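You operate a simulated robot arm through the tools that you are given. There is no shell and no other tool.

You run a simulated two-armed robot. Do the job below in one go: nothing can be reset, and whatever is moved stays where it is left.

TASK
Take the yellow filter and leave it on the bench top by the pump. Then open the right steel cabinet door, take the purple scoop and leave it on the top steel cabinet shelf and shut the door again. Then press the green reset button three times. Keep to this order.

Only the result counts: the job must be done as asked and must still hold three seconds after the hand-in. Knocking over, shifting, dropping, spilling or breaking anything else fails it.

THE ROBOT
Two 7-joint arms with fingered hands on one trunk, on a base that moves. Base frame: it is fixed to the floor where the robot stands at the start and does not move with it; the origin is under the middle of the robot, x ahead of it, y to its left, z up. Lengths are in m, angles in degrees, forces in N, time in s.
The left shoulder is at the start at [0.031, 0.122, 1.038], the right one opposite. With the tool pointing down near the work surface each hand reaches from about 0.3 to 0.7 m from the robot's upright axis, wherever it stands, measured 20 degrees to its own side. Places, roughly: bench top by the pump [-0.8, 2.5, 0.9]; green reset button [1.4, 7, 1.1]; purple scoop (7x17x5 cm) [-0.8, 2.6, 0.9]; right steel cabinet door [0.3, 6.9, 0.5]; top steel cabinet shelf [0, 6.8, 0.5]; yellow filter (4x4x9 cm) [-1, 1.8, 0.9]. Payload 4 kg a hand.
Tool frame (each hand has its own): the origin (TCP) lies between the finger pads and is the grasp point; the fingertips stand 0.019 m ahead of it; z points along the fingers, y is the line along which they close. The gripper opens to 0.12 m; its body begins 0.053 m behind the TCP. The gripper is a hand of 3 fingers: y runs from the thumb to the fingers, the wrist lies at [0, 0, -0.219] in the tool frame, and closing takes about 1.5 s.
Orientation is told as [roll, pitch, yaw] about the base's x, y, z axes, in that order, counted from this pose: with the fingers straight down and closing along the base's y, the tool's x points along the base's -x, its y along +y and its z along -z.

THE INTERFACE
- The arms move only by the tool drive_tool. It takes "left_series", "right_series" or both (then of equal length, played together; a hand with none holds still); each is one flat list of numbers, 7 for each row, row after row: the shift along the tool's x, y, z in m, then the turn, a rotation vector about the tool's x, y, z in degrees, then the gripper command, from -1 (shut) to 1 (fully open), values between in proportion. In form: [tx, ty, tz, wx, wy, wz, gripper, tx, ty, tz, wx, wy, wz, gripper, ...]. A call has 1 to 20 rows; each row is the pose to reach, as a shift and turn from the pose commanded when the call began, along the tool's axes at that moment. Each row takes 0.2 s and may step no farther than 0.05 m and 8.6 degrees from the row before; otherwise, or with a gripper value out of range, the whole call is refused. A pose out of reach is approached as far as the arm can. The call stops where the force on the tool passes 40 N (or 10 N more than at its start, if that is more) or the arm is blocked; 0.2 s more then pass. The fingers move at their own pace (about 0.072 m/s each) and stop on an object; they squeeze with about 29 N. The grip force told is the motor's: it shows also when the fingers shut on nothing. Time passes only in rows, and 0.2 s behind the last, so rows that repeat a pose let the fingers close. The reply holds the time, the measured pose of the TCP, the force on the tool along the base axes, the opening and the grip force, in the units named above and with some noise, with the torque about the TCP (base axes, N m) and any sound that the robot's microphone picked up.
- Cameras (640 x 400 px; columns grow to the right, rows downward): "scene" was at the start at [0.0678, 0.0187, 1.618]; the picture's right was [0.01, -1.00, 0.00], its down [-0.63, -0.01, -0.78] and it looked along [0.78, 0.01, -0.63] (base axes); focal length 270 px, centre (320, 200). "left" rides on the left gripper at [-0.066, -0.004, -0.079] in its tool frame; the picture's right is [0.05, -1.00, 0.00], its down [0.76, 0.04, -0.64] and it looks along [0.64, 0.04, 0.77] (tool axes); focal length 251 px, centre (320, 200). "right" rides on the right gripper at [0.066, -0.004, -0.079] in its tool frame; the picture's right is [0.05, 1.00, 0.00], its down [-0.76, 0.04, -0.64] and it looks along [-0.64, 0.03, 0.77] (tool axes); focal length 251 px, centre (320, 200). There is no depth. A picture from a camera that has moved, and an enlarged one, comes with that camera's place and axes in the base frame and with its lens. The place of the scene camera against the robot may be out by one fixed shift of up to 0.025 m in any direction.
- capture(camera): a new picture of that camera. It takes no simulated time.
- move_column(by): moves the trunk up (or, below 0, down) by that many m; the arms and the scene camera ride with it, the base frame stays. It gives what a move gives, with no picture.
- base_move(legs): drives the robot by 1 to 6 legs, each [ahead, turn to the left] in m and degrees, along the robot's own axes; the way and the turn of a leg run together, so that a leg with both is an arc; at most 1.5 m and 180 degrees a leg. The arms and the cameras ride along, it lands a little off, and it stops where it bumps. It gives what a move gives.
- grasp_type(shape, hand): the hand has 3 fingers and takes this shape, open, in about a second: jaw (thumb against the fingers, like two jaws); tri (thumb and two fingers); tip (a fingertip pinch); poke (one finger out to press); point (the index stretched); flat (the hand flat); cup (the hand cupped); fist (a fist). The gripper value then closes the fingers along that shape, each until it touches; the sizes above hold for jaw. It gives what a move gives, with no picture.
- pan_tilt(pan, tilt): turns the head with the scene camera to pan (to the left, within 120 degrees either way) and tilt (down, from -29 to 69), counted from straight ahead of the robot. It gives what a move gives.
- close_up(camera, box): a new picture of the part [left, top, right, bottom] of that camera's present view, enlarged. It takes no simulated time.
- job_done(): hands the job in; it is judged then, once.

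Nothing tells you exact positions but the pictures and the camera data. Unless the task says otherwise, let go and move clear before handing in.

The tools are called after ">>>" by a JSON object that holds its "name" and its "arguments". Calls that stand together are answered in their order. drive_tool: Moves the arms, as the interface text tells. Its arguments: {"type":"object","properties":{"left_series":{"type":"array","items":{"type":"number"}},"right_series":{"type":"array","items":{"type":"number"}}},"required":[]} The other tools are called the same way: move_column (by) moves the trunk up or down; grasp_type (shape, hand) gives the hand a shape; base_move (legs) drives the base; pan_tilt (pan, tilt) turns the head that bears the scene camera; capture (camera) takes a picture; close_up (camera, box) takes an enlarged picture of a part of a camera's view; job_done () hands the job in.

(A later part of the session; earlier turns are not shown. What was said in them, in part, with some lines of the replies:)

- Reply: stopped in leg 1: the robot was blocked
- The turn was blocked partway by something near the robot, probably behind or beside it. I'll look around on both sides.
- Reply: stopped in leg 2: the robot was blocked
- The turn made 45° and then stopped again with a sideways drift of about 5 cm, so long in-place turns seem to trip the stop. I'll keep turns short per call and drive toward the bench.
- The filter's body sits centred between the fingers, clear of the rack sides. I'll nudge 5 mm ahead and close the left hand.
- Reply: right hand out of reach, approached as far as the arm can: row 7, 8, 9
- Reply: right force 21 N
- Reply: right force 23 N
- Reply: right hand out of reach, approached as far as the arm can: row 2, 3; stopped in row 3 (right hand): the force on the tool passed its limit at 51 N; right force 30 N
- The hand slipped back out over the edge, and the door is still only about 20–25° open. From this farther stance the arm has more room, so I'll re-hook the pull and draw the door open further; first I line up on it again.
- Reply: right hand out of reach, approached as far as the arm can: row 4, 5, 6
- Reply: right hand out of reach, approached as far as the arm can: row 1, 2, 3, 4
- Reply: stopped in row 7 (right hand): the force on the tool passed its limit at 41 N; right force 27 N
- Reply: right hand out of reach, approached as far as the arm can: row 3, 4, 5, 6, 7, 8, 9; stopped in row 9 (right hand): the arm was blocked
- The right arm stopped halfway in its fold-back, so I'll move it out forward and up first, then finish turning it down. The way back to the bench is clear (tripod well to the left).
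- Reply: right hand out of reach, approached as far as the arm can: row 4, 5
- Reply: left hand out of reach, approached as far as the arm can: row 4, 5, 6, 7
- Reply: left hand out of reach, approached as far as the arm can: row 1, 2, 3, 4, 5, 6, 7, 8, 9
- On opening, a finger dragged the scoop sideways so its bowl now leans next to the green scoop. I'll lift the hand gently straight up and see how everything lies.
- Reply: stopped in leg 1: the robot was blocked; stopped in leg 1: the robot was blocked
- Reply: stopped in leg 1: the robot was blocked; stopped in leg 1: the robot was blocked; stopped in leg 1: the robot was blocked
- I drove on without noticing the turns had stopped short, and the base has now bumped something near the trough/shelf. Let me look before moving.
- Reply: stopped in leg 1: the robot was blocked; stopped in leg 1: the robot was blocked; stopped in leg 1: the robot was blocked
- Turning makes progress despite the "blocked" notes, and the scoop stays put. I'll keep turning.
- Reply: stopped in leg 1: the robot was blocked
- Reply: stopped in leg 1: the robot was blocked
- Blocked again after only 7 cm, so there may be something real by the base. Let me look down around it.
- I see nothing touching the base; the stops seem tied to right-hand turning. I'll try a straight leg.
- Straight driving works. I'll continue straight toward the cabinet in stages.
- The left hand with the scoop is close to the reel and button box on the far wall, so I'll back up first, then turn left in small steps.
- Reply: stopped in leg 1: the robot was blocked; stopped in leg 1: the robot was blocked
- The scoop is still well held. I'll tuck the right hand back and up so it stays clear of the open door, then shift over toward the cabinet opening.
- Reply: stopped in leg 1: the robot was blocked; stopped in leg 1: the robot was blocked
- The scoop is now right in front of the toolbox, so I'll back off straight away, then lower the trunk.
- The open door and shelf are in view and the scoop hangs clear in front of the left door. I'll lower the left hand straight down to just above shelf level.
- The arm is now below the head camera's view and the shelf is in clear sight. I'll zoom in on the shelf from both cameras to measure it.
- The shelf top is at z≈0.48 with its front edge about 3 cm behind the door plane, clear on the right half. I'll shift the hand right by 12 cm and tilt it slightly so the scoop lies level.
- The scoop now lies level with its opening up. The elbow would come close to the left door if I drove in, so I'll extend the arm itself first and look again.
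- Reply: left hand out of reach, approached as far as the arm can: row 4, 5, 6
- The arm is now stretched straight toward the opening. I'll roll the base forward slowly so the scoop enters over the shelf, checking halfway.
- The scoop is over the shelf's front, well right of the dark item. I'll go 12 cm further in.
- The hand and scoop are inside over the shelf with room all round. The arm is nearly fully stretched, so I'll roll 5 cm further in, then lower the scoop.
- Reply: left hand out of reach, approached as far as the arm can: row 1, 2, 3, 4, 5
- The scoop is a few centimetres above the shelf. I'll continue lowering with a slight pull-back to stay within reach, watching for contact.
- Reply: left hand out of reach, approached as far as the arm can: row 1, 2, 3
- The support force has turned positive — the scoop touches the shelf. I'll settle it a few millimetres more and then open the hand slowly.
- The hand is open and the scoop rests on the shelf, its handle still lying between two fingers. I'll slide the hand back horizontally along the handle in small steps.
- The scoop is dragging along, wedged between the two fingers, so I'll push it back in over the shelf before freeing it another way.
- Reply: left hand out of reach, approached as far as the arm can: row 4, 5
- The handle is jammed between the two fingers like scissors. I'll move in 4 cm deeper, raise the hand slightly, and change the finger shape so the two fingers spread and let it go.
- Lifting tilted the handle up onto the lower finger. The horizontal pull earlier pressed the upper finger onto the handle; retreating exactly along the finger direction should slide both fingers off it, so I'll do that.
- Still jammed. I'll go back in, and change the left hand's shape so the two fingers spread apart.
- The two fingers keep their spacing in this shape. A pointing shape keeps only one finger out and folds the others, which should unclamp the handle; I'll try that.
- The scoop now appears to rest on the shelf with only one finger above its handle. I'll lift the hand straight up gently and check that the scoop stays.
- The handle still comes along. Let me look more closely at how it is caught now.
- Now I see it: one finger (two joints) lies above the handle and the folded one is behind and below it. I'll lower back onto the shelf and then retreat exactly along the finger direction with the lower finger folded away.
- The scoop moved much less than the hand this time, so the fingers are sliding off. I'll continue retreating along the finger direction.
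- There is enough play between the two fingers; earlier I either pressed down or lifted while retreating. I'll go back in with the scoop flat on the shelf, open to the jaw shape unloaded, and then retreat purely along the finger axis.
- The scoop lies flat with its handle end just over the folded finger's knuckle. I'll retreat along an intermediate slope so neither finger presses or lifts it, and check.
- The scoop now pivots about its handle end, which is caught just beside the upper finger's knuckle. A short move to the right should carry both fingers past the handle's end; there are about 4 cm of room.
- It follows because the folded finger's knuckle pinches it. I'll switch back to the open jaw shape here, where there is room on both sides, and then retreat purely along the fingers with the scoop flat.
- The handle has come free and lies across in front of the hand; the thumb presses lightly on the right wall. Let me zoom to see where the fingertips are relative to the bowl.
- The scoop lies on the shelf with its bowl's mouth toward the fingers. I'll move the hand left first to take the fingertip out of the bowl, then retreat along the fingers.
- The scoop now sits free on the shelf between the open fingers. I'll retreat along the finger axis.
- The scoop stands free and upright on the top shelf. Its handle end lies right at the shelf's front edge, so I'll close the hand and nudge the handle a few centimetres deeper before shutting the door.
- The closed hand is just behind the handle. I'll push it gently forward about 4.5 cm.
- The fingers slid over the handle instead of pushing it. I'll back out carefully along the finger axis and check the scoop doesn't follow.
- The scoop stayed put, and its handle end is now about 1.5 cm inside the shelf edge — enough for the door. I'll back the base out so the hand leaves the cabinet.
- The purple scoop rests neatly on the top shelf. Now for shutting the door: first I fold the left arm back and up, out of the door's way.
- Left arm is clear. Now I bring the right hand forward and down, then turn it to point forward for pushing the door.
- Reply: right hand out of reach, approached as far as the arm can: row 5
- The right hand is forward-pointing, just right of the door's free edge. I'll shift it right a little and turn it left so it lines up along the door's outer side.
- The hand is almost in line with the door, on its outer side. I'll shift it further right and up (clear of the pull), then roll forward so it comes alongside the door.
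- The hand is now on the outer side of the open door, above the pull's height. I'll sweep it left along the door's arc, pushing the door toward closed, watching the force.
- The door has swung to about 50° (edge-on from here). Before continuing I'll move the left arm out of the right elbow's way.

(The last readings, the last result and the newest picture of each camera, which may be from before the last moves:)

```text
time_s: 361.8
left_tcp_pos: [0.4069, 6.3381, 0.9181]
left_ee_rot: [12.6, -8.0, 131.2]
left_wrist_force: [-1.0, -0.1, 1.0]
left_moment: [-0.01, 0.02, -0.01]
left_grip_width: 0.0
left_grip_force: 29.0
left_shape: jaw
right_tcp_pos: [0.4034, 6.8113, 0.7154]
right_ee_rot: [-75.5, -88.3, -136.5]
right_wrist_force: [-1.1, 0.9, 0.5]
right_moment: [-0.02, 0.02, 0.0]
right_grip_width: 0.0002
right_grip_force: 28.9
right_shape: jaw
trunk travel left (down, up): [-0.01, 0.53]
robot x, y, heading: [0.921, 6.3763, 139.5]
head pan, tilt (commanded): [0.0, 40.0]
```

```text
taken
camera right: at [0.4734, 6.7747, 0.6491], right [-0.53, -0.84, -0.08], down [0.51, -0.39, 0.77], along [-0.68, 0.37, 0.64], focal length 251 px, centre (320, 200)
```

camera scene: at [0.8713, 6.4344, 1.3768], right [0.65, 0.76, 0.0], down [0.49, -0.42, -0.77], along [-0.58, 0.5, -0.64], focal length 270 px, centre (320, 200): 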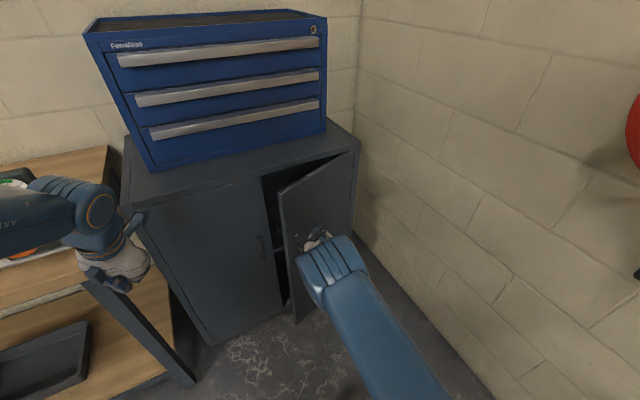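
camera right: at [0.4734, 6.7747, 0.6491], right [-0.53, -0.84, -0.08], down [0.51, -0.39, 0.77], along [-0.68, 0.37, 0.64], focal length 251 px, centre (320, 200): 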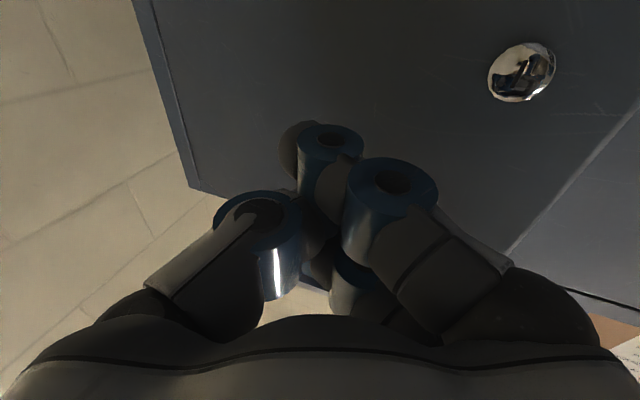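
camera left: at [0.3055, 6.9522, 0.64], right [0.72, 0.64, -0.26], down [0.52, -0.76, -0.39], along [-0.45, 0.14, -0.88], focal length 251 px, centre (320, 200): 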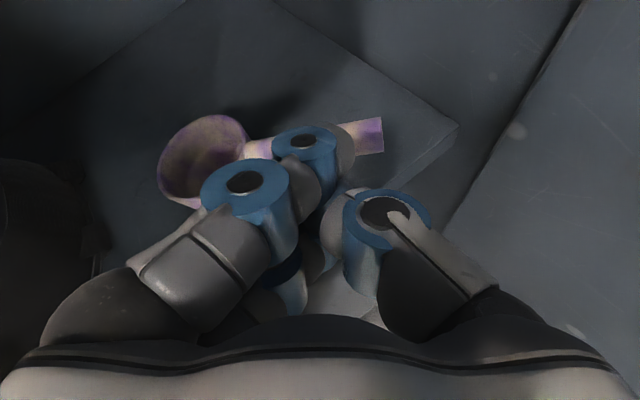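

The door is at about 25°. I'll keep pushing toward closed.

>>> {"name": "drive_tool", "arguments": {"right_series": [0, 0.032, 0.0316, 0, 0, 0, -1, 0, 0.0638, 0.0631, 0, 0, 0, -1, 0, 0.079, 0.085, 0, 0, 0, -1, 0, 0.089, 0.107, 0, 0, 0, -1, 0, 0.0937, 0.12, 0, 0, 0, -1]}}

>>> {"name": "capture", "arguments": {"camera": "scene"}}

>>> {"name": "capture", "arguments": {"camera": "right"}}

```text
time_s: 362.9
left_tcp_pos: [0.4112, 6.3389, 0.9208]
left_ee_rot: [12.7, -8.1, 131.1]
left_wrist_force: [-0.6, 1.0, -0.6]
left_moment: [-0.03, -0.03, 0.05]
left_grip_width: 0.0
left_grip_force: 28.7
left_shape: jaw
right_tcp_pos: [0.2542, 6.7984, 0.7117]
right_ee_rot: [-71.8, -88.3, -140.7]
right_wrist_force: [44.2, -5.0, 3.4]
right_moment: [0.05, 0.34, 0.07]
right_grip_width: 0.0
right_grip_force: 29.1
right_shape: jaw
trunk travel left (down, up): [-0.01, 0.53]
robot x, y, heading: [0.9194, 6.378, 139.3]
head pan, tilt (commanded): [0.0, 40.0]
```

```text
taken
camera scene: at [0.8755, 6.4338, 1.377], right [0.65, 0.76, 0.0], down [0.49, -0.42, -0.77], along [-0.58, 0.5, -0.64], focal length 270 px, centre (320, 200)
```

scene: 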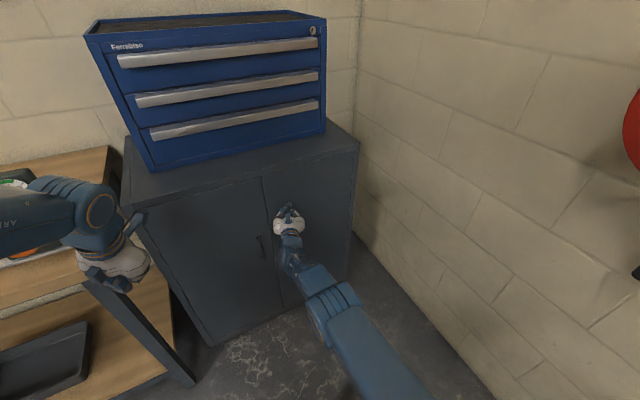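

```text
taken
camera right: at [0.3238, 6.7596, 0.6465], right [-0.54, -0.84, -0.08], down [0.5, -0.39, 0.77], along [-0.68, 0.37, 0.63], focal length 251 px, centre (320, 200)
```

right: 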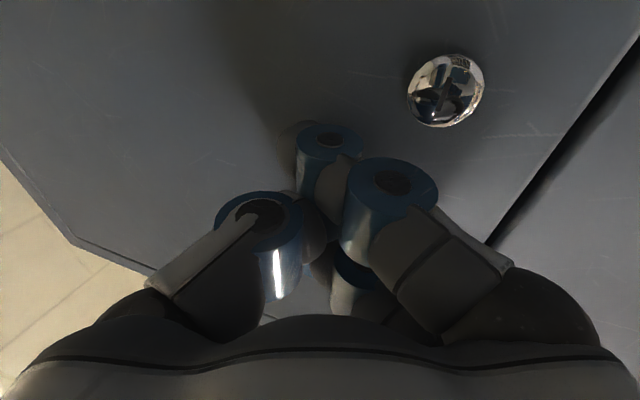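

The door is shut (44 N against the frame). I'll back the hand off and confirm the door stays closed.

>>> {"name": "drive_tool", "arguments": {"right_series": [0, 0, -0.03, 0, 0, 0, -1, 0, 0, -0.06, 0, 0, 0, -1, 0, 0, -0.1, 0, 0, 0, -1, 0, 0, -0.14, 0, 0, 0, -1, 0, 0, -0.14, 0, 0, 0, -1]}}

>>> {"name": "base_move", "arguments": {"legs": [[-0.3, 0]]}}

>>> {"name": "capture", "arguments": {"camera": "scene"}}

>>> {"name": "close_up", "arguments": {"camera": "scene", "box": [140, 100, 380, 340]}}

```text
time_s: 364.1
left_tcp_pos: [0.4075, 6.3393, 0.9178]
left_ee_rot: [12.4, -8.0, 131.1]
left_wrist_force: [-0.9, -0.3, -0.4]
left_moment: [-0.02, -0.02, -0.01]
left_grip_width: 0.0
left_grip_force: 29.4
left_shape: jaw
right_tcp_pos: [0.3683, 6.7214, 0.7152]
right_ee_rot: [-77.0, -88.2, -135.3]
right_wrist_force: [-0.1, -0.6, 0.6]
right_moment: [-0.03, -0.02, 0.0]
right_grip_width: 0.0001
right_grip_force: 28.9
right_shape: jaw
trunk travel left (down, up): [-0.01, 0.53]
robot x, y, heading: [0.9194, 6.3767, 139.5]
head pan, tilt (commanded): [0.0, 40.0]
```

```text
time_s: 366.2
left_tcp_pos: [0.6335, 6.1441, 0.9187]
left_ee_rot: [12.6, -8.0, 131.0]
left_wrist_force: [0.1, 0.0, 0.5]
left_moment: [-0.02, -0.04, -0.03]
left_grip_width: 0.0
left_grip_force: 29.1
left_shape: jaw
right_tcp_pos: [0.5953, 6.5263, 0.7145]
right_ee_rot: [-77.1, -88.3, -135.2]
right_wrist_force: [-0.4, 0.6, -0.2]
right_moment: [0.06, 0.0, -0.01]
right_grip_width: 0.0003
right_grip_force: 28.5
right_shape: jaw
trunk travel left (down, up): [-0.01, 0.53]
robot x, y, heading: [1.1462, 6.1808, 139.4]
head pan, tilt (commanded): [0.0, 40.0]
```

```text
taken
camera scene: at [1.0986, 6.2397, 1.3769], right [0.65, 0.76, 0.0], down [0.49, -0.42, -0.77], along [-0.58, 0.5, -0.64], focal length 270 px, centre (320, 200)
```

scene: 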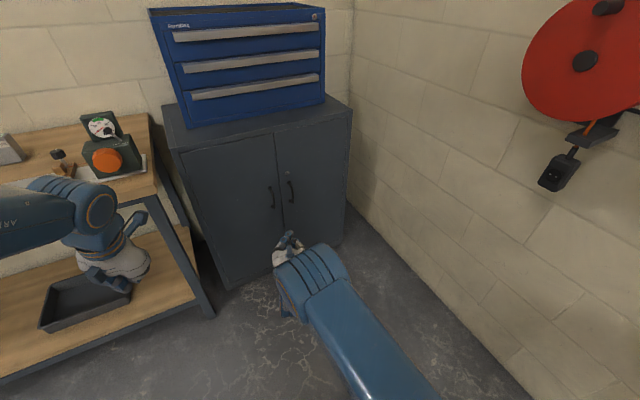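

```text
1.67 times, centred on (260, 220) of scene
camera zoom: at [1.0986, 6.2397, 1.3769], right [0.65, 0.76, 0.0], down [0.49, -0.42, -0.77], along [-0.58, 0.5, -0.64], focal length 450 px, centre (420, 167)
```

zoom: 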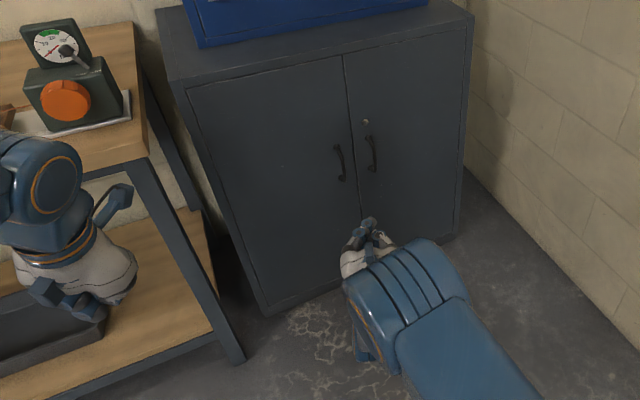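

The right door is closed flush. Next is the reset button on the far wall. I'll raise the trunk, back off a little, and turn right in steps to face the wall.

>>> {"name": "move_column", "arguments": {"by": 0.24}}

>>> {"name": "base_move", "arguments": {"legs": [[-0.15, 0]]}}

>>> {"name": "base_move", "arguments": {"legs": [[0, -16]]}}

>>> {"name": "base_move", "arguments": {"legs": [[0, -16]]}}

>>> {"name": "base_move", "arguments": {"legs": [[0, -16]]}}

>>> {"name": "pan_tilt", "arguments": {"pan": 0, "tilt": 25}}

>>> {"name": "capture", "arguments": {"camera": "scene"}}

```text
time_s: 368.7
left_tcp_pos: [0.6336, 6.1448, 1.1575]
left_ee_rot: [12.5, -7.8, 130.9]
left_wrist_force: [0.1, 0.0, -0.7]
left_moment: [0.01, -0.01, 0.0]
left_grip_width: 0.0
left_grip_force: 28.4
left_shape: jaw
right_tcp_pos: [0.5952, 6.5269, 0.9539]
right_ee_rot: [-75.7, -88.3, -136.7]
right_wrist_force: [-0.4, 0.0, 0.3]
right_moment: [-0.01, -0.01, 0.02]
right_grip_width: 0.0
right_grip_force: 28.9
right_shape: jaw
trunk travel left (down, up): [-0.25, 0.29]
robot x, y, heading: [1.1473, 6.1812, 139.1]
head pan, tilt (commanded): [0.0, 40.0]
```

```text
time_s: 370.1
left_tcp_pos: [0.7525, 6.0436, 1.1602]
left_ee_rot: [12.5, -8.1, 131.0]
left_wrist_force: [0.2, 0.0, -0.9]
left_moment: [-0.01, 0.0, -0.01]
left_grip_width: 0.0
left_grip_force: 29.5
left_shape: jaw
right_tcp_pos: [0.7138, 6.4256, 0.9568]
right_ee_rot: [-79.8, -88.3, -132.5]
right_wrist_force: [-0.3, 0.3, 0.6]
right_moment: [0.01, 0.01, 0.02]
right_grip_width: 0.0001
right_grip_force: 28.6
right_shape: jaw
trunk travel left (down, up): [-0.25, 0.29]
robot x, y, heading: [1.2676, 6.0793, 139.4]
head pan, tilt (commanded): [0.0, 40.0]
```

```text
time_s: 371.4
left_tcp_pos: [0.7616, 6.1866, 1.1576]
left_ee_rot: [12.6, -7.9, 115.1]
left_wrist_force: [-0.2, -0.1, -0.3]
left_moment: [0.04, 0.0, 0.02]
left_grip_width: 0.0
left_grip_force: 28.9
left_shape: jaw
right_tcp_pos: [0.8293, 6.5637, 0.955]
right_ee_rot: [-77.8, -88.3, -150.7]
right_wrist_force: [0.2, -0.2, -0.1]
right_moment: [-0.01, -0.01, 0.01]
right_grip_width: 0.0001
right_grip_force: 28.5
right_shape: jaw
trunk travel left (down, up): [-0.25, 0.29]
robot x, y, heading: [1.2444, 6.0691, 123.4]
head pan, tilt (commanded): [0.0, 40.0]
```

```text
time_s: 372.7
left_tcp_pos: [0.8115, 6.3162, 1.1589]
left_ee_rot: [12.7, -8.0, 99.3]
left_wrist_force: [0.2, -0.1, -1.0]
left_moment: [0.02, 0.0, 0.01]
left_grip_width: 0.0002
left_grip_force: 28.9
left_shape: jaw
right_tcp_pos: [0.9796, 6.6612, 0.9553]
right_ee_rot: [-77.4, -88.2, -166.6]
right_wrist_force: [-1.2, -0.7, -0.4]
right_moment: [-0.04, -0.01, 0.05]
right_grip_width: 0.0002
right_grip_force: 29.8
right_shape: jaw
trunk travel left (down, up): [-0.25, 0.29]
robot x, y, heading: [1.2307, 6.064, 107.2]
head pan, tilt (commanded): [0.0, 40.0]
```

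```text
time_s: 374.1
left_tcp_pos: [0.8981, 6.4275, 1.1582]
left_ee_rot: [12.6, -8.0, 83.0]
left_wrist_force: [0.1, 0.2, 0.1]
left_moment: [0.02, -0.02, -0.01]
left_grip_width: 0.0
left_grip_force: 28.7
left_shape: jaw
right_tcp_pos: [1.1564, 6.7118, 0.9545]
right_ee_rot: [-76.9, -88.3, 176.4]
right_wrist_force: [-0.7, -0.3, -0.6]
right_moment: [0.02, 0.0, 0.01]
right_grip_width: 0.0
right_grip_force: 28.9
right_shape: jaw
trunk travel left (down, up): [-0.25, 0.29]
robot x, y, heading: [1.2086, 6.073, 90.7]
head pan, tilt (commanded): [0.0, 40.0]
```

```text
time_s: 374.8
left_tcp_pos: [0.8975, 6.4271, 1.1587]
left_ee_rot: [12.6, -8.0, 83.1]
left_wrist_force: [-1.0, -0.3, -0.5]
left_moment: [0.0, -0.04, 0.0]
left_grip_width: 0.0
left_grip_force: 29.3
left_shape: jaw
right_tcp_pos: [1.1561, 6.7124, 0.9544]
right_ee_rot: [-77.3, -88.3, 176.9]
right_wrist_force: [-0.8, -0.1, -0.7]
right_moment: [-0.03, 0.0, -0.04]
right_grip_width: 0.0001
right_grip_force: 28.9
right_shape: jaw
trunk travel left (down, up): [-0.25, 0.29]
robot x, y, heading: [1.212, 6.0682, 90.9]
head pan, tilt (commanded): [0.0, 25.0]
```

```text
taken
camera scene: at [1.2078, 6.1581, 1.6401], right [1.0, 0.01, 0.0], down [0.01, -0.42, -0.91], along [-0.01, 0.91, -0.42], focal length 270 px, centre (320, 200)
```

scene: 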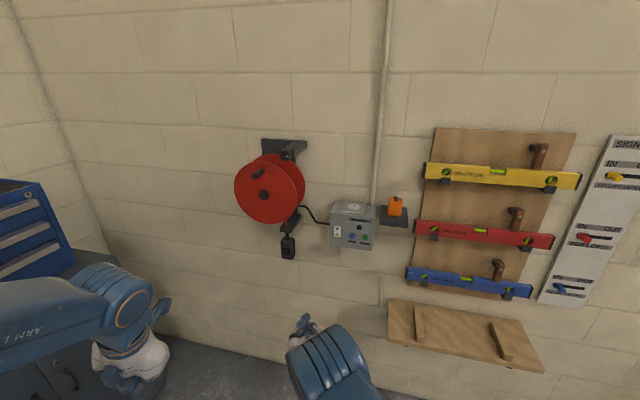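

The control box is in view; the right hand points at the wall below it. Let me zoom in on the buttons.

>>> {"name": "close_up", "arguments": {"camera": "scene", "box": [300, 180, 430, 280]}}

>>> {"name": "capture", "arguments": {"camera": "right"}}

```text
4.00 times, centred on (365, 230) of scene
camera zoom: at [1.2078, 6.1581, 1.6401], right [1.0, 0.01, 0.0], down [0.01, -0.42, -0.91], along [-0.01, 0.91, -0.42], focal length 1080 px, centre (140, 80)
```

zoom: 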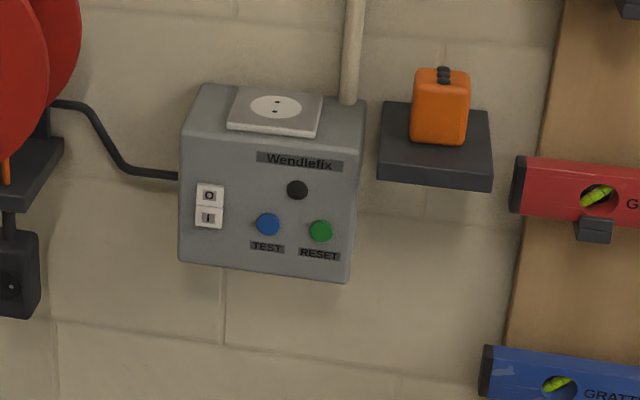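

```text
taken
camera right: at [1.1741, 6.6345, 0.8885], right [-0.98, -0.17, -0.08], down [0.04, -0.64, 0.77], along [-0.18, 0.75, 0.64], focal length 251 px, centre (320, 200)
```

right: 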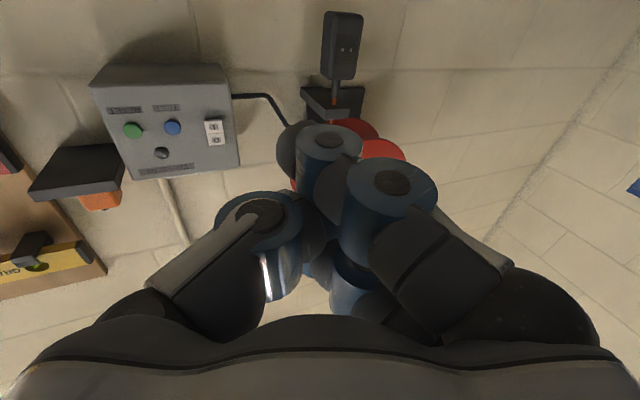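

I can see the green RESET button, right of the blue TEST button. I'll shape the right hand for poking and see where its fingertip is.

>>> {"name": "grasp_type", "arguments": {"hand": "right", "shape": "poke"}}

>>> {"name": "capture", "arguments": {"camera": "right"}}

>>> {"name": "close_up", "arguments": {"camera": "scene", "box": [240, 280, 420, 400]}}

```text
time_s: 375.7
left_tcp_pos: [0.8978, 6.4276, 1.1576]
left_ee_rot: [12.6, -7.9, 82.8]
left_wrist_force: [0.7, 0.1, -0.2]
left_moment: [0.0, 0.0, -0.01]
left_grip_width: 0.0002
left_grip_force: 29.1
left_shape: jaw
right_tcp_pos: [1.1553, 6.7119, 0.9541]
right_ee_rot: [-76.5, -88.3, 176.0]
right_wrist_force: [-0.4, 0.6, 0.0]
right_moment: [0.0, 0.0, 0.0]
right_grip_width: 0.0
right_grip_force: 0.1
right_shape: poke
trunk travel left (down, up): [-0.25, 0.29]
robot x, y, heading: [1.2093, 6.0709, 90.6]
head pan, tilt (commanded): [0.0, 25.0]
```

```text
taken
camera right: at [1.1747, 6.6346, 0.8883], right [-0.98, -0.17, -0.08], down [0.04, -0.64, 0.77], along [-0.18, 0.75, 0.64], focal length 251 px, centre (320, 200)
```

right: 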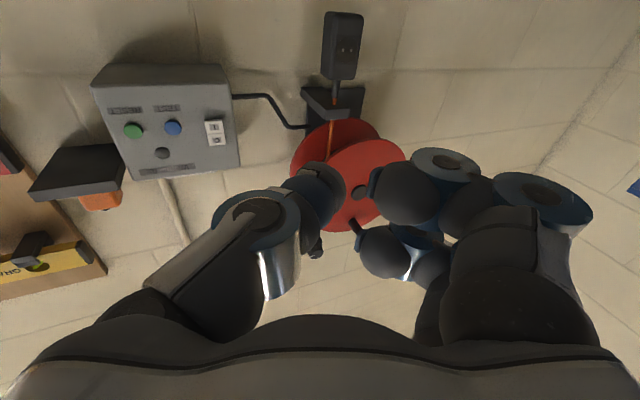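

```text
3.33 times, centred on (330, 340) of scene
camera zoom: at [1.2083, 6.1585, 1.6401], right [1.0, 0.01, 0.0], down [0.01, -0.42, -0.91], along [-0.01, 0.91, -0.42], focal length 900 px, centre (287, -267)
```

zoom: 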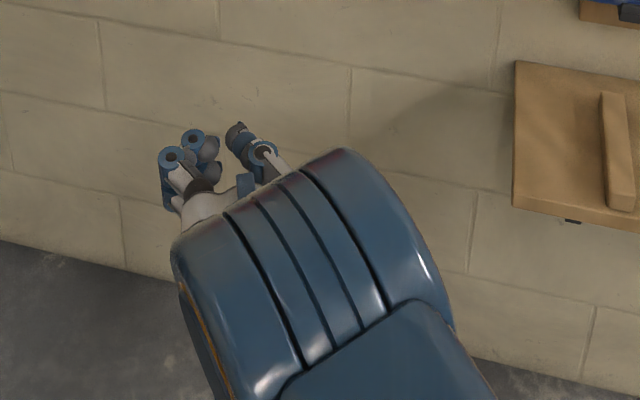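

>>> {"name": "drive_tool", "arguments": {"right_series": [0, 0, 0, 0, 0, 0, -1, 0, 0, 0, 0, 0, 0, -1, 0, 0, 0, 0, 0, 0, -1, 0, 0, 0, 0, 0, 0, -1, 0, 0, 0, 0, 0, 0, -1, 0, 0, 0, 0, 0, 0, -1, 0, 0, 0, 0, 0, 0, -1]}}

>>> {"name": "capture", "arguments": {"camera": "right"}}

>>> {"name": "close_up", "arguments": {"camera": "right", "box": [180, 100, 500, 320]}}

```text
time_s: 377.3
left_tcp_pos: [0.8986, 6.4282, 1.1579]
left_ee_rot: [12.5, -7.9, 82.9]
left_wrist_force: [0.3, -0.5, 0.2]
left_moment: [-0.01, -0.01, -0.01]
left_grip_width: 0.0
left_grip_force: 28.5
left_shape: jaw
right_tcp_pos: [1.156, 6.7124, 0.954]
right_ee_rot: [-76.5, -88.3, 176.0]
right_wrist_force: [-0.3, -0.9, 1.0]
right_moment: [0.0, -0.01, -0.01]
right_grip_width: 0.0
right_grip_force: 0.1
right_shape: poke
trunk travel left (down, up): [-0.25, 0.29]
robot x, y, heading: [1.2076, 6.0688, 90.9]
head pan, tilt (commanded): [0.0, 25.0]
```

```text
taken
camera right: at [1.1748, 6.6347, 0.8883], right [-0.98, -0.17, -0.08], down [0.04, -0.64, 0.77], along [-0.18, 0.75, 0.64], focal length 251 px, centre (320, 200)
```

right: 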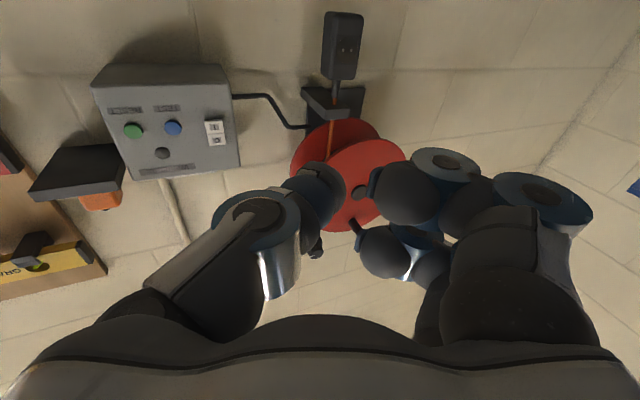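

```text
1.82 times, centred on (340, 210) of right
camera zoom: at [1.1748, 6.6347, 0.8883], right [-0.98, -0.17, -0.08], down [0.04, -0.64, 0.77], along [-0.18, 0.75, 0.64], focal length 457 px, centre (284, 182)
```

zoom: 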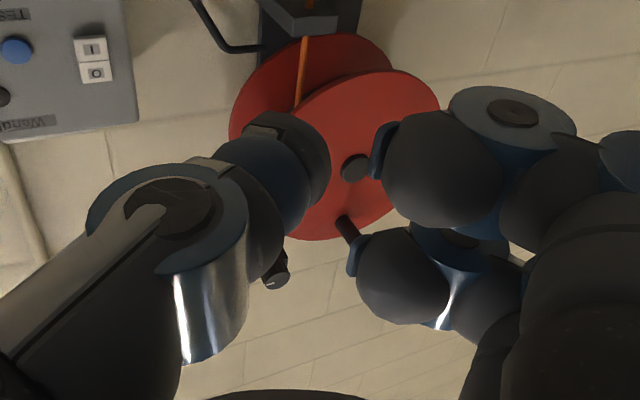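

The thumb is now the foremost tip, right at the tool's axis. I'll turn the base to face the wall squarely and look at the button from the hand camera.

>>> {"name": "base_move", "arguments": {"legs": [[0, -13]]}}

>>> {"name": "drive_tool", "arguments": {"right_series": [-0.035, 0, 0, 3, 0, 0, -1, -0.07, 0, 0, 6, 0, 0, -1, -0.1, 0, 0, 9, 0, 0, -1, -0.1, 0, 0, 9, 0, 0, -1]}}

>>> {"name": "capture", "arguments": {"camera": "right"}}

>>> {"name": "capture", "arguments": {"camera": "scene"}}

```text
time_s: 378.5
left_tcp_pos: [0.9885, 6.4892, 1.1581]
left_ee_rot: [12.6, -8.0, 69.9]
left_wrist_force: [0.2, 0.0, 0.8]
left_moment: [0.03, 0.02, -0.02]
left_grip_width: 0.0
left_grip_force: 28.7
left_shape: jaw
right_tcp_pos: [1.3038, 6.7071, 0.9549]
right_ee_rot: [-76.9, -88.4, 163.5]
right_wrist_force: [0.6, -0.5, -0.4]
right_moment: [0.0, -0.03, 0.0]
right_grip_width: 0.0002
right_grip_force: 0.0
right_shape: poke
trunk travel left (down, up): [-0.25, 0.29]
robot x, y, heading: [1.191, 6.0771, 77.6]
head pan, tilt (commanded): [0.0, 25.0]
```

```text
time_s: 379.5
left_tcp_pos: [0.9893, 6.4886, 1.1574]
left_ee_rot: [12.6, -7.9, 69.8]
left_wrist_force: [0.3, -0.1, 0.1]
left_moment: [0.01, 0.02, -0.01]
left_grip_width: 0.0
left_grip_force: 28.8
left_shape: jaw
right_tcp_pos: [1.3019, 6.708, 1.0557]
right_ee_rot: [-84.1, -88.4, 161.6]
right_wrist_force: [0.2, -0.3, -1.3]
right_moment: [0.01, 0.04, -0.01]
right_grip_width: 0.0002
right_grip_force: 0.1
right_shape: poke
trunk travel left (down, up): [-0.25, 0.29]
robot x, y, heading: [1.1932, 6.074, 77.7]
head pan, tilt (commanded): [0.0, 25.0]
```

```text
taken
camera right: at [1.2888, 6.6296, 0.989], right [-0.97, 0.22, -0.08], down [-0.2, -0.61, 0.76], along [0.11, 0.76, 0.64], focal length 251 px, centre (320, 200)
```

right: 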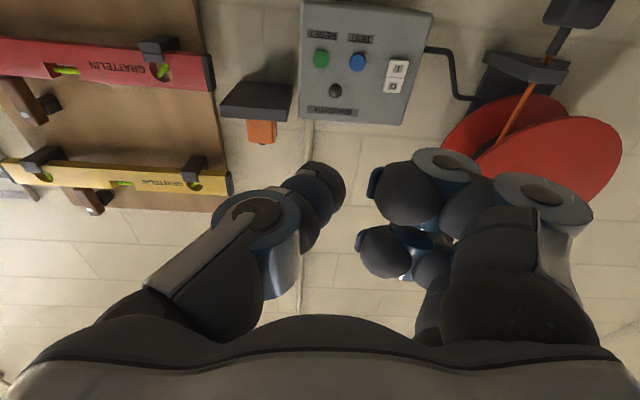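

```text
taken
camera scene: at [1.2098, 6.1612, 1.6401], right [0.98, -0.21, 0.0], down [-0.09, -0.41, -0.91], along [0.19, 0.89, -0.42], focal length 270 px, centre (320, 200)
```

scene: 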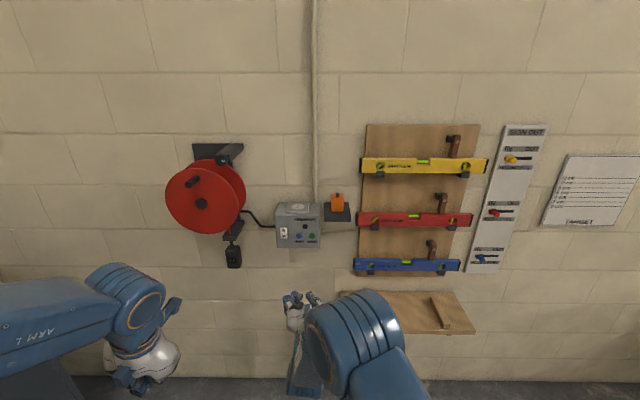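

Now I face the wall squarely; two hand-camera views triangulate the green button at (1.362, 7.001, 1.058), almost exactly on the hand's axis about 30 cm ahead. I'll roll forward 20 cm and re-measure.

>>> {"name": "base_move", "arguments": {"legs": [[0.2, 0]]}}

>>> {"name": "capture", "arguments": {"camera": "right"}}

>>> {"name": "close_up", "arguments": {"camera": "right", "box": [220, 0, 460, 220]}}

```text
time_s: 381.1
left_tcp_pos: [1.0291, 6.6841, 1.1585]
left_ee_rot: [12.6, -7.8, 69.8]
left_wrist_force: [0.1, 1.3, 0.4]
left_moment: [-0.02, 0.02, 0.0]
left_grip_width: 0.0
left_grip_force: 29.0
left_shape: jaw
right_tcp_pos: [1.3417, 6.9007, 1.0542]
right_ee_rot: [-82.9, -88.3, 160.5]
right_wrist_force: [-0.4, 0.8, -1.6]
right_moment: [0.01, 0.0, 0.02]
right_grip_width: 0.0002
right_grip_force: 0.0
right_shape: poke
trunk travel left (down, up): [-0.25, 0.29]
robot x, y, heading: [1.233, 6.2651, 77.6]
head pan, tilt (commanded): [0.0, 25.0]
```

```text
taken
camera right: at [1.3301, 6.8235, 0.9881], right [-0.97, 0.21, -0.08], down [-0.2, -0.61, 0.77], along [0.11, 0.76, 0.64], focal length 251 px, centre (320, 200)
```

right: 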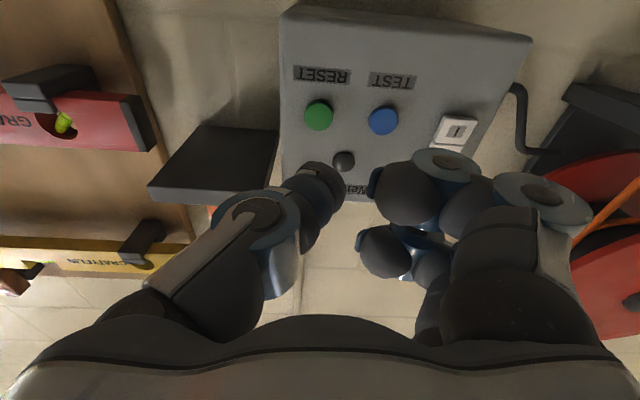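

```text
1.82 times, centred on (340, 110) of right
camera zoom: at [1.3301, 6.8235, 0.9881], right [-0.97, 0.21, -0.08], down [-0.2, -0.61, 0.77], along [0.11, 0.76, 0.64], focal length 457 px, centre (284, 364)
```

zoom: 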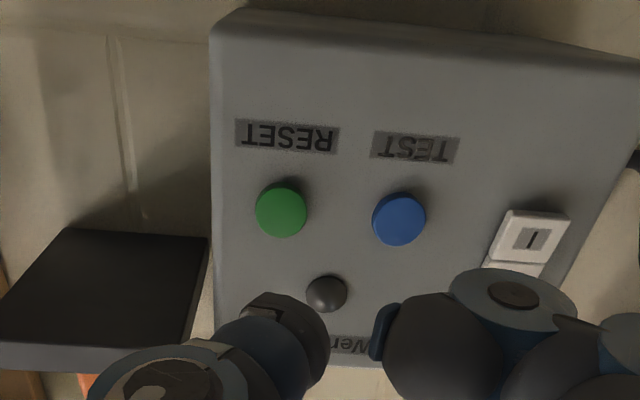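

The button is 10 cm ahead on the hand's axis. I'll align the last millimetres and advance to about 2 cm short of it.

>>> {"name": "drive_tool", "arguments": {"right_series": [-0.0044, -0.001, 0.01, 0, 0, 0, -1, -0.0044, -0.001, 0.03, 0, 0, 0, -1, -0.0044, -0.001, 0.05, 0, 0, 0, -1, -0.0044, -0.001, 0.058, 0, 0, 0, -1, -0.0044, -0.001, 0.058, 0, 0, 0, -1]}}

>>> {"name": "capture", "arguments": {"camera": "right"}}

>>> {"name": "close_up", "arguments": {"camera": "right", "box": [220, 80, 460, 280]}}

```text
time_s: 382.3
left_tcp_pos: [1.0284, 6.6818, 1.1589]
left_ee_rot: [12.5, -7.9, 69.9]
left_wrist_force: [0.1, 0.0, 0.0]
left_moment: [-0.04, 0.03, 0.03]
left_grip_width: 0.0
left_grip_force: 28.4
left_shape: jaw
right_tcp_pos: [1.3553, 6.9589, 1.0594]
right_ee_rot: [-84.9, -88.3, 162.5]
right_wrist_force: [-0.2, 0.2, -0.2]
right_moment: [-0.01, -0.01, 0.01]
right_grip_width: 0.0
right_grip_force: 0.1
right_shape: poke
trunk travel left (down, up): [-0.25, 0.29]
robot x, y, heading: [1.2337, 6.2694, 77.9]
head pan, tilt (commanded): [0.0, 25.0]
```

```text
taken
camera right: at [1.3437, 6.8795, 0.9932], right [-0.97, 0.21, -0.08], down [-0.2, -0.61, 0.76], along [0.11, 0.76, 0.64], focal length 251 px, centre (320, 200)
```

right: 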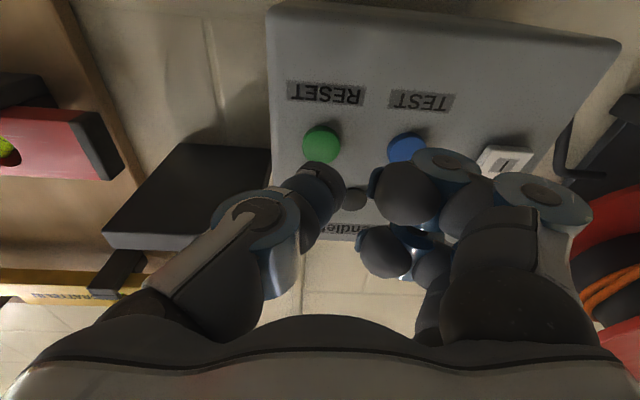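

```text
2.00 times, centred on (340, 180) of right
camera zoom: at [1.3437, 6.8795, 0.9932], right [-0.97, 0.21, -0.08], down [-0.2, -0.61, 0.76], along [0.11, 0.76, 0.64], focal length 503 px, centre (280, 240)
```

zoom: 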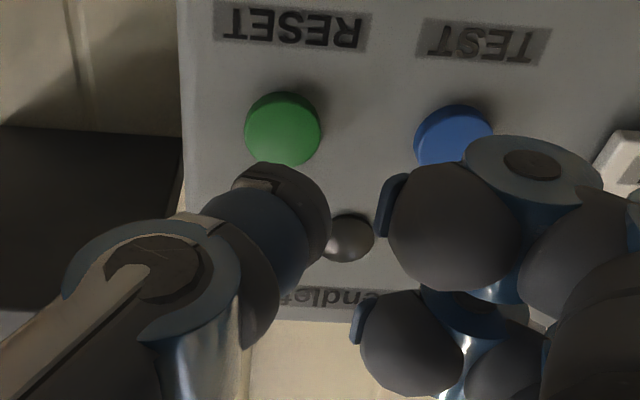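

Thumb tip and green button are lined up, with about 1.5 cm to go. I'll advance in small steps and watch force and sound.

>>> {"name": "drive_tool", "arguments": {"right_series": [0, 0, 0.005, 0, 0, 0, -1, 0, 0, 0.01, 0, 0, 0, -1, 0, 0, 0.014, 0, 0, 0, -1, 0, 0, 0.014, 0, 0, 0, -1]}}

>>> {"name": "close_up", "arguments": {"camera": "right", "box": [220, 80, 460, 280]}}

```text
time_s: 383.3
left_tcp_pos: [1.0291, 6.6825, 1.1588]
left_ee_rot: [12.6, -7.9, 69.9]
left_wrist_force: [0.0, 0.2, 0.2]
left_moment: [0.02, 0.01, 0.02]
left_grip_width: 0.0
left_grip_force: 29.1
left_shape: jaw
right_tcp_pos: [1.3563, 6.9715, 1.0601]
right_ee_rot: [-85.0, -88.4, 162.6]
right_wrist_force: [-0.4, -0.2, -0.4]
right_moment: [0.0, 0.0, -0.01]
right_grip_width: 0.0002
right_grip_force: 0.1
right_shape: poke
trunk travel left (down, up): [-0.25, 0.29]
robot x, y, heading: [1.236, 6.2699, 77.9]
head pan, tilt (commanded): [0.0, 25.0]
```

```text
2.00 times, centred on (340, 180) of right
camera zoom: at [1.346, 6.8931, 0.9931], right [-0.97, 0.21, -0.08], down [-0.2, -0.61, 0.76], along [0.11, 0.76, 0.64], focal length 503 px, centre (280, 240)
```

zoom: 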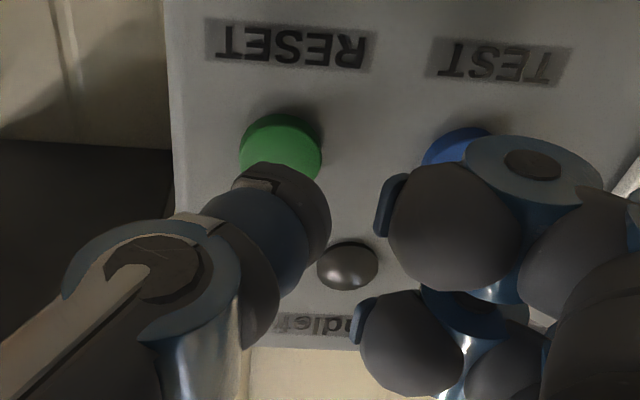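

>>> {"name": "drive_tool", "arguments": {"right_series": [0, 0, 0.003, 0, 0, 0, -1, 0, 0, 0.006, 0, 0, 0, -1, 0, 0, 0.006, 0, 0, 0, -1]}}

```text
time_s: 384.1
left_tcp_pos: [1.0292, 6.6828, 1.1591]
left_ee_rot: [12.6, -7.9, 69.9]
left_wrist_force: [0.3, -0.3, -0.3]
left_moment: [0.03, 0.0, -0.01]
left_grip_width: 0.0
left_grip_force: 29.0
left_shape: jaw
right_tcp_pos: [1.3589, 6.9766, 1.0596]
right_ee_rot: [-85.3, -88.3, 162.8]
right_wrist_force: [0.1, 0.0, 0.5]
right_moment: [0.0, 0.04, -0.02]
right_grip_width: 0.0001
right_grip_force: 0.1
right_shape: poke
trunk travel left (down, up): [-0.25, 0.29]
robot x, y, heading: [1.2325, 6.2679, 77.6]
head pan, tilt (commanded): [0.0, 25.0]
```

No contact yet; a few millimetres more.

>>> {"name": "drive_tool", "arguments": {"right_series": [0, 0, 0.003, 0, 0, 0, -1, 0, 0, 0.006, 0, 0, 0, -1, 0, 0, 0.006, 0, 0, 0, -1]}}

>>> {"name": "close_up", "arguments": {"camera": "right", "box": [220, 80, 460, 280]}}

```text
time_s: 384.9
left_tcp_pos: [1.0299, 6.681, 1.1573]
left_ee_rot: [12.6, -7.8, 69.9]
left_wrist_force: [-0.4, -0.6, 0.3]
left_moment: [-0.01, -0.02, -0.04]
left_grip_width: 0.0001
left_grip_force: 29.0
left_shape: jaw
right_tcp_pos: [1.3589, 6.9825, 1.0585]
right_ee_rot: [-84.7, -88.3, 162.3]
right_wrist_force: [-0.1, 0.5, 1.2]
right_moment: [-0.01, 0.02, 0.02]
right_grip_width: 0.0001
right_grip_force: 0.0
right_shape: poke
trunk travel left (down, up): [-0.25, 0.29]
robot x, y, heading: [1.2322, 6.2666, 77.8]
head pan, tilt (commanded): [0.0, 25.0]
```

```text
2.00 times, centred on (340, 180) of right
camera zoom: at [1.3482, 6.9042, 0.9929], right [-0.97, 0.21, -0.08], down [-0.2, -0.61, 0.76], along [0.11, 0.76, 0.64], focal length 503 px, centre (280, 240)
```

zoom: 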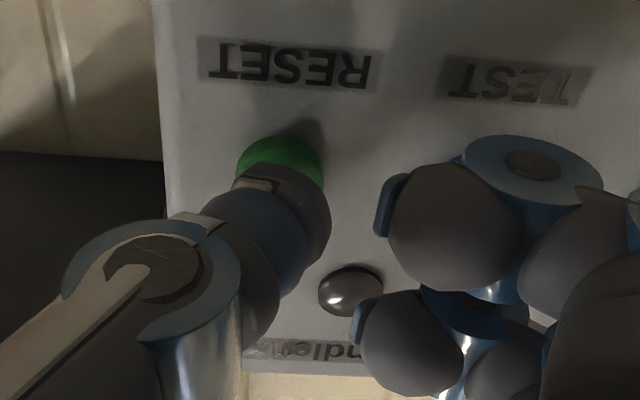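

>>> {"name": "drive_tool", "arguments": {"right_series": [0, 0, 0.003, 0, 0, 0, -1, 0, 0, 0.005, 0, 0, 0, -1, 0, 0, 0.005, 0, 0, 0, -1]}}

```text
time_s: 385.7
left_tcp_pos: [1.0283, 6.6822, 1.1579]
left_ee_rot: [12.5, -8.0, 69.9]
left_wrist_force: [0.7, -0.3, 0.1]
left_moment: [0.02, 0.0, 0.03]
left_grip_width: 0.0002
left_grip_force: 29.1
left_shape: jaw
right_tcp_pos: [1.3608, 6.9872, 1.059]
right_ee_rot: [-85.8, -88.5, 163.4]
right_wrist_force: [-0.7, -2.0, -0.1]
right_moment: [-0.01, 0.0, -0.04]
right_grip_width: 0.0002
right_grip_force: 0.1
right_shape: poke
trunk travel left (down, up): [-0.25, 0.29]
robot x, y, heading: [1.233, 6.2678, 77.8]
head pan, tilt (commanded): [0.0, 25.0]
heard: click
```

A click, with light contact force. Let me verify that it was the thumb on the green button.

>>> {"name": "close_up", "arguments": {"camera": "right", "box": [220, 80, 460, 280]}}

>>> {"name": "close_up", "arguments": {"camera": "scene", "box": [250, 180, 380, 300]}}

```text
2.00 times, centred on (340, 180) of right
camera zoom: at [1.3496, 6.909, 0.9934], right [-0.97, 0.21, -0.08], down [-0.2, -0.61, 0.76], along [0.11, 0.76, 0.64], focal length 503 px, centre (280, 240)
```

zoom: 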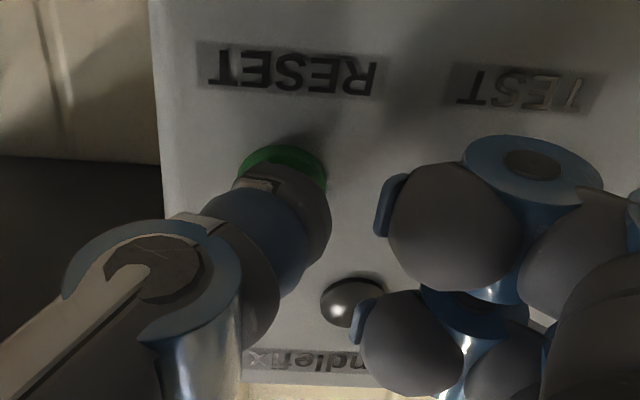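

```text
3.33 times, centred on (315, 240) of scene
camera zoom: at [1.2511, 6.3534, 1.6402], right [0.98, -0.21, 0.0], down [-0.09, -0.41, -0.91], along [0.19, 0.89, -0.42], focal length 900 px, centre (337, 67)
```

zoom: 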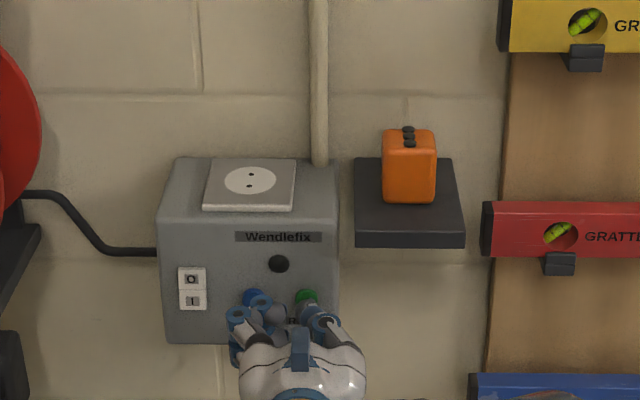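

The thumb is on the green RESET button and the other fingers are clear of TEST. That was press one; I'll back off 1.5 cm to release it.

>>> {"name": "drive_tool", "arguments": {"right_series": [0, 0, -0.005, 0, 0, 0, -1, 0, 0, -0.01, 0, 0, 0, -1, 0, 0, -0.015, 0, 0, 0, -1, 0, 0, -0.015, 0, 0, 0, -1, 0, 0, -0.015, 0, 0, 0, -1]}}

>>> {"name": "close_up", "arguments": {"camera": "right", "box": [220, 80, 460, 280]}}

```text
time_s: 386.9
left_tcp_pos: [1.0298, 6.681, 1.1588]
left_ee_rot: [12.6, -7.9, 70.0]
left_wrist_force: [0.1, 0.0, 0.8]
left_moment: [-0.03, 0.02, 0.01]
left_grip_width: 0.0001
left_grip_force: 28.4
left_shape: jaw
right_tcp_pos: [1.357, 6.9732, 1.06]
right_ee_rot: [-85.1, -88.4, 162.7]
right_wrist_force: [0.3, 0.0, -0.5]
right_moment: [0.03, -0.03, 0.0]
right_grip_width: 0.0
right_grip_force: 0.1
right_shape: poke
trunk travel left (down, up): [-0.25, 0.29]
robot x, y, heading: [1.2333, 6.2686, 77.8]
head pan, tilt (commanded): [0.0, 25.0]
```

```text
2.00 times, centred on (340, 180) of right
camera zoom: at [1.3465, 6.8943, 0.9936], right [-0.97, 0.21, -0.08], down [-0.2, -0.61, 0.76], along [0.11, 0.76, 0.64], focal length 503 px, centre (280, 240)
```

zoom: 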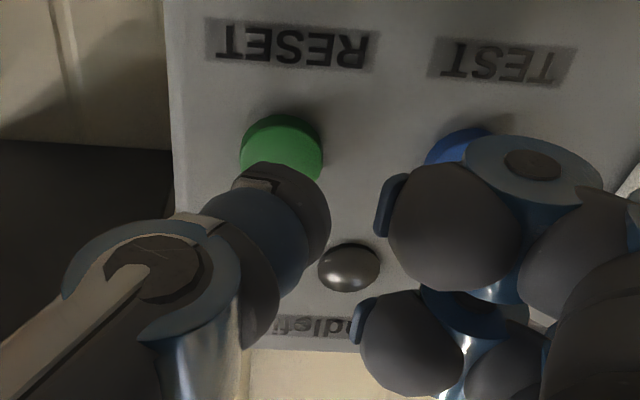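

Released without a second click. Second press now, to the same depth.

>>> {"name": "drive_tool", "arguments": {"right_series": [0, 0, 0.005, 0, 0, 0, -1, 0, 0, 0.01, 0, 0, 0, -1, 0, 0, 0.0155, 0, 0, 0, -1, 0, 0, 0.0155, 0, 0, 0, -1]}}

```text
time_s: 387.9
left_tcp_pos: [1.0299, 6.6818, 1.1591]
left_ee_rot: [12.6, -8.0, 69.9]
left_wrist_force: [-0.1, -0.1, -0.3]
left_moment: [-0.03, 0.0, 0.02]
left_grip_width: 0.0001
left_grip_force: 28.7
left_shape: jaw
right_tcp_pos: [1.3618, 6.9873, 1.0602]
right_ee_rot: [-84.9, -88.3, 162.5]
right_wrist_force: [-0.3, -1.2, -0.1]
right_moment: [0.0, -0.02, -0.02]
right_grip_width: 0.0
right_grip_force: 0.0
right_shape: poke
trunk travel left (down, up): [-0.25, 0.29]
robot x, y, heading: [1.2354, 6.2676, 77.8]
head pan, tilt (commanded): [0.0, 25.0]
heard: click
```

Second click heard. I'll release again.

>>> {"name": "drive_tool", "arguments": {"right_series": [0, 0, -0.005, 0, 0, 0, -1, 0, 0, -0.01, 0, 0, 0, -1, 0, 0, -0.0155, 0, 0, 0, -1, 0, 0, -0.0155, 0, 0, 0, -1, 0, 0, -0.0155, 0, 0, 0, -1]}}

```text
time_s: 389.1
left_tcp_pos: [1.0295, 6.6814, 1.1593]
left_ee_rot: [12.5, -7.9, 69.9]
left_wrist_force: [-0.2, 0.4, -0.4]
left_moment: [0.0, 0.01, 0.02]
left_grip_width: 0.0
left_grip_force: 29.1
left_shape: jaw
right_tcp_pos: [1.3579, 6.9736, 1.0607]
right_ee_rot: [-85.2, -88.5, 162.8]
right_wrist_force: [0.2, 0.2, 0.0]
right_moment: [0.0, 0.02, -0.03]
right_grip_width: 0.0001
right_grip_force: 0.2
right_shape: poke
trunk travel left (down, up): [-0.25, 0.29]
robot x, y, heading: [1.2347, 6.2654, 77.9]
head pan, tilt (commanded): [0.0, 25.0]
```

Released cleanly. Third and last press.

>>> {"name": "drive_tool", "arguments": {"right_series": [0, 0, 0.005, 0, 0, 0, -1, 0, 0, 0.01, 0, 0, 0, -1, 0, 0, 0.0155, 0, 0, 0, -1, 0, 0, 0.0155, 0, 0, 0, -1]}}

```text
time_s: 390.1
left_tcp_pos: [1.0284, 6.6811, 1.1589]
left_ee_rot: [12.6, -8.0, 69.9]
left_wrist_force: [-0.5, -0.2, -0.6]
left_moment: [0.0, -0.02, 0.01]
left_grip_width: 0.0002
left_grip_force: 28.5
left_shape: jaw
right_tcp_pos: [1.3607, 6.9879, 1.059]
right_ee_rot: [-85.6, -88.3, 163.2]
right_wrist_force: [-0.4, -2.8, 1.3]
right_moment: [0.01, -0.01, 0.0]
right_grip_width: 0.0
right_grip_force: 0.1
right_shape: poke
trunk travel left (down, up): [-0.25, 0.29]
robot x, y, heading: [1.2372, 6.268, 77.6]
head pan, tilt (commanded): [0.0, 25.0]
heard: click
```

Third click heard. I'll withdraw the hand straight back and drive clear.

>>> {"name": "drive_tool", "arguments": {"right_series": [0, 0, -0.01, 0, 0, 0, -1, 0, 0, -0.025, 0, 0, 0, -1, 0, 0, -0.05, 0, 0, 0, -1, 0, 0, -0.07, 0, 0, 0, -1, 0, 0, -0.07, 0, 0, 0, -1]}}

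>>> {"name": "base_move", "arguments": {"legs": [[-0.5, 0]]}}

>>> {"name": "pan_tilt", "arguments": {"pan": 45, "tilt": 30}}

>>> {"name": "capture", "arguments": {"camera": "scene"}}

```text
time_s: 391.3
left_tcp_pos: [1.0297, 6.6827, 1.1582]
left_ee_rot: [12.6, -7.9, 69.9]
left_wrist_force: [0.5, 0.5, 0.7]
left_moment: [0.05, -0.03, 0.02]
left_grip_width: 0.0002
left_grip_force: 29.4
left_shape: jaw
right_tcp_pos: [1.3464, 6.92, 1.0594]
right_ee_rot: [-86.1, -88.4, 163.7]
right_wrist_force: [-0.1, 0.8, 0.2]
right_moment: [0.0, 0.01, -0.04]
right_grip_width: 0.0
right_grip_force: 0.1
right_shape: poke
trunk travel left (down, up): [-0.25, 0.29]
robot x, y, heading: [1.2345, 6.2677, 77.8]
head pan, tilt (commanded): [0.0, 25.0]
```

```text
time_s: 394.3
left_tcp_pos: [0.9204, 6.1789, 1.1582]
left_ee_rot: [12.7, -8.0, 70.4]
left_wrist_force: [0.1, -0.4, -0.3]
left_moment: [0.0, -0.03, 0.0]
left_grip_width: 0.0
left_grip_force: 28.7
left_shape: jaw
right_tcp_pos: [1.2346, 6.4208, 1.0595]
right_ee_rot: [-86.9, -88.3, 165.0]
right_wrist_force: [-0.2, -0.9, 0.5]
right_moment: [-0.01, 0.0, -0.04]
right_grip_width: 0.0
right_grip_force: 0.0
right_shape: poke
trunk travel left (down, up): [-0.25, 0.29]
robot x, y, heading: [1.1298, 5.7662, 78.1]
head pan, tilt (commanded): [0.0, 25.0]
```

```text
time_s: 395.4
left_tcp_pos: [0.9201, 6.1805, 1.1582]
left_ee_rot: [12.6, -7.9, 70.4]
left_wrist_force: [-0.5, -0.7, -1.2]
left_moment: [-0.04, 0.0, 0.0]
left_grip_width: 0.0001
left_grip_force: 29.2
left_shape: jaw
right_tcp_pos: [1.2353, 6.4218, 1.0592]
right_ee_rot: [-85.3, -88.2, 163.5]
right_wrist_force: [0.1, 0.4, 0.8]
right_moment: [0.04, -0.01, -0.01]
right_grip_width: 0.0
right_grip_force: 0.1
right_shape: poke
trunk travel left (down, up): [-0.25, 0.29]
robot x, y, heading: [1.1268, 5.768, 78.6]
head pan, tilt (commanded): [45.0, 30.0]
```

```text
taken
camera scene: at [1.0765, 5.8398, 1.6322], right [0.84, 0.55, 0.0], down [0.27, -0.42, -0.87], along [-0.48, 0.72, -0.5], focal length 270 px, centre (320, 200)
```

scene: 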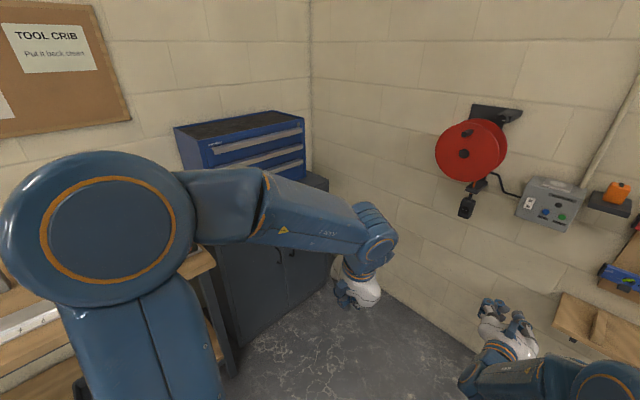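

Clear of the wall. Let me check the cabinet door once more before handing in.

>>> {"name": "close_up", "arguments": {"camera": "scene", "box": [200, 160, 350, 350]}}

```text
2.11 times, centred on (275, 255) of scene
camera zoom: at [1.0765, 5.8398, 1.6322], right [0.84, 0.55, 0.0], down [0.27, -0.42, -0.87], along [-0.48, 0.72, -0.5], focal length 568 px, centre (415, 84)
```

zoom: 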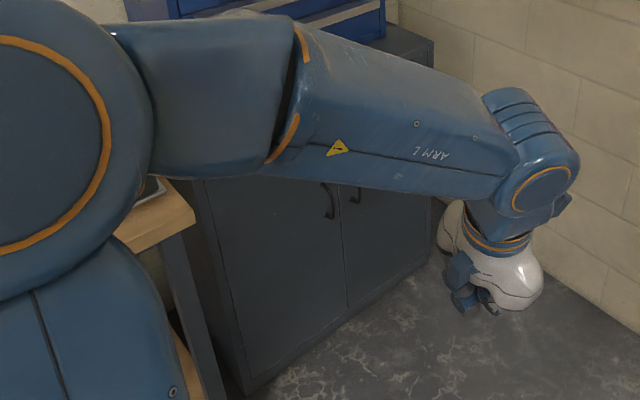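

The cabinet door is flush and shut. The filter stands by the pump, the scoop is on the top shelf, the reset button clicked three times, and both hands are clear. I'm handing in the job.

>>> {"name": "job_done", "arguments": {}}

```text
The job is handed in.
```

I did all the steps in the order you gave and handed the job in. I haven't seen the verdict.

- **Filter:** the yellow filter stands upright on the bench in front of the pump bottle, between the pink and green scoops.
- **Cabinet and scoop:** I opened the right door, then fetched the purple scoop. It now rests on the right half of the top shelf. The door is shut and stayed shut after I backed away.
- **Button:** I pressed the green reset button three times and heard a click each time.

These could count against the "don't disturb anything else" rule:

- **Green scoop:** the purple scoop slipped in my fingers while I was regrasping it and was pushed against the green one. By my estimates the green scoop moved no more than about 1 cm, and it is still upright.
- **Base bump:** a turn stopped short and I drove on before checking, so the base was stopped near the wash trough, most likely by bumping it. I saw nothing out of place afterwards, but I can't rule out a small shift.
- **Placing the scoop:** it jammed between my fingers inside the cabinet and took several tries to free. The dark round item on the left of that shelf appeared untouched.
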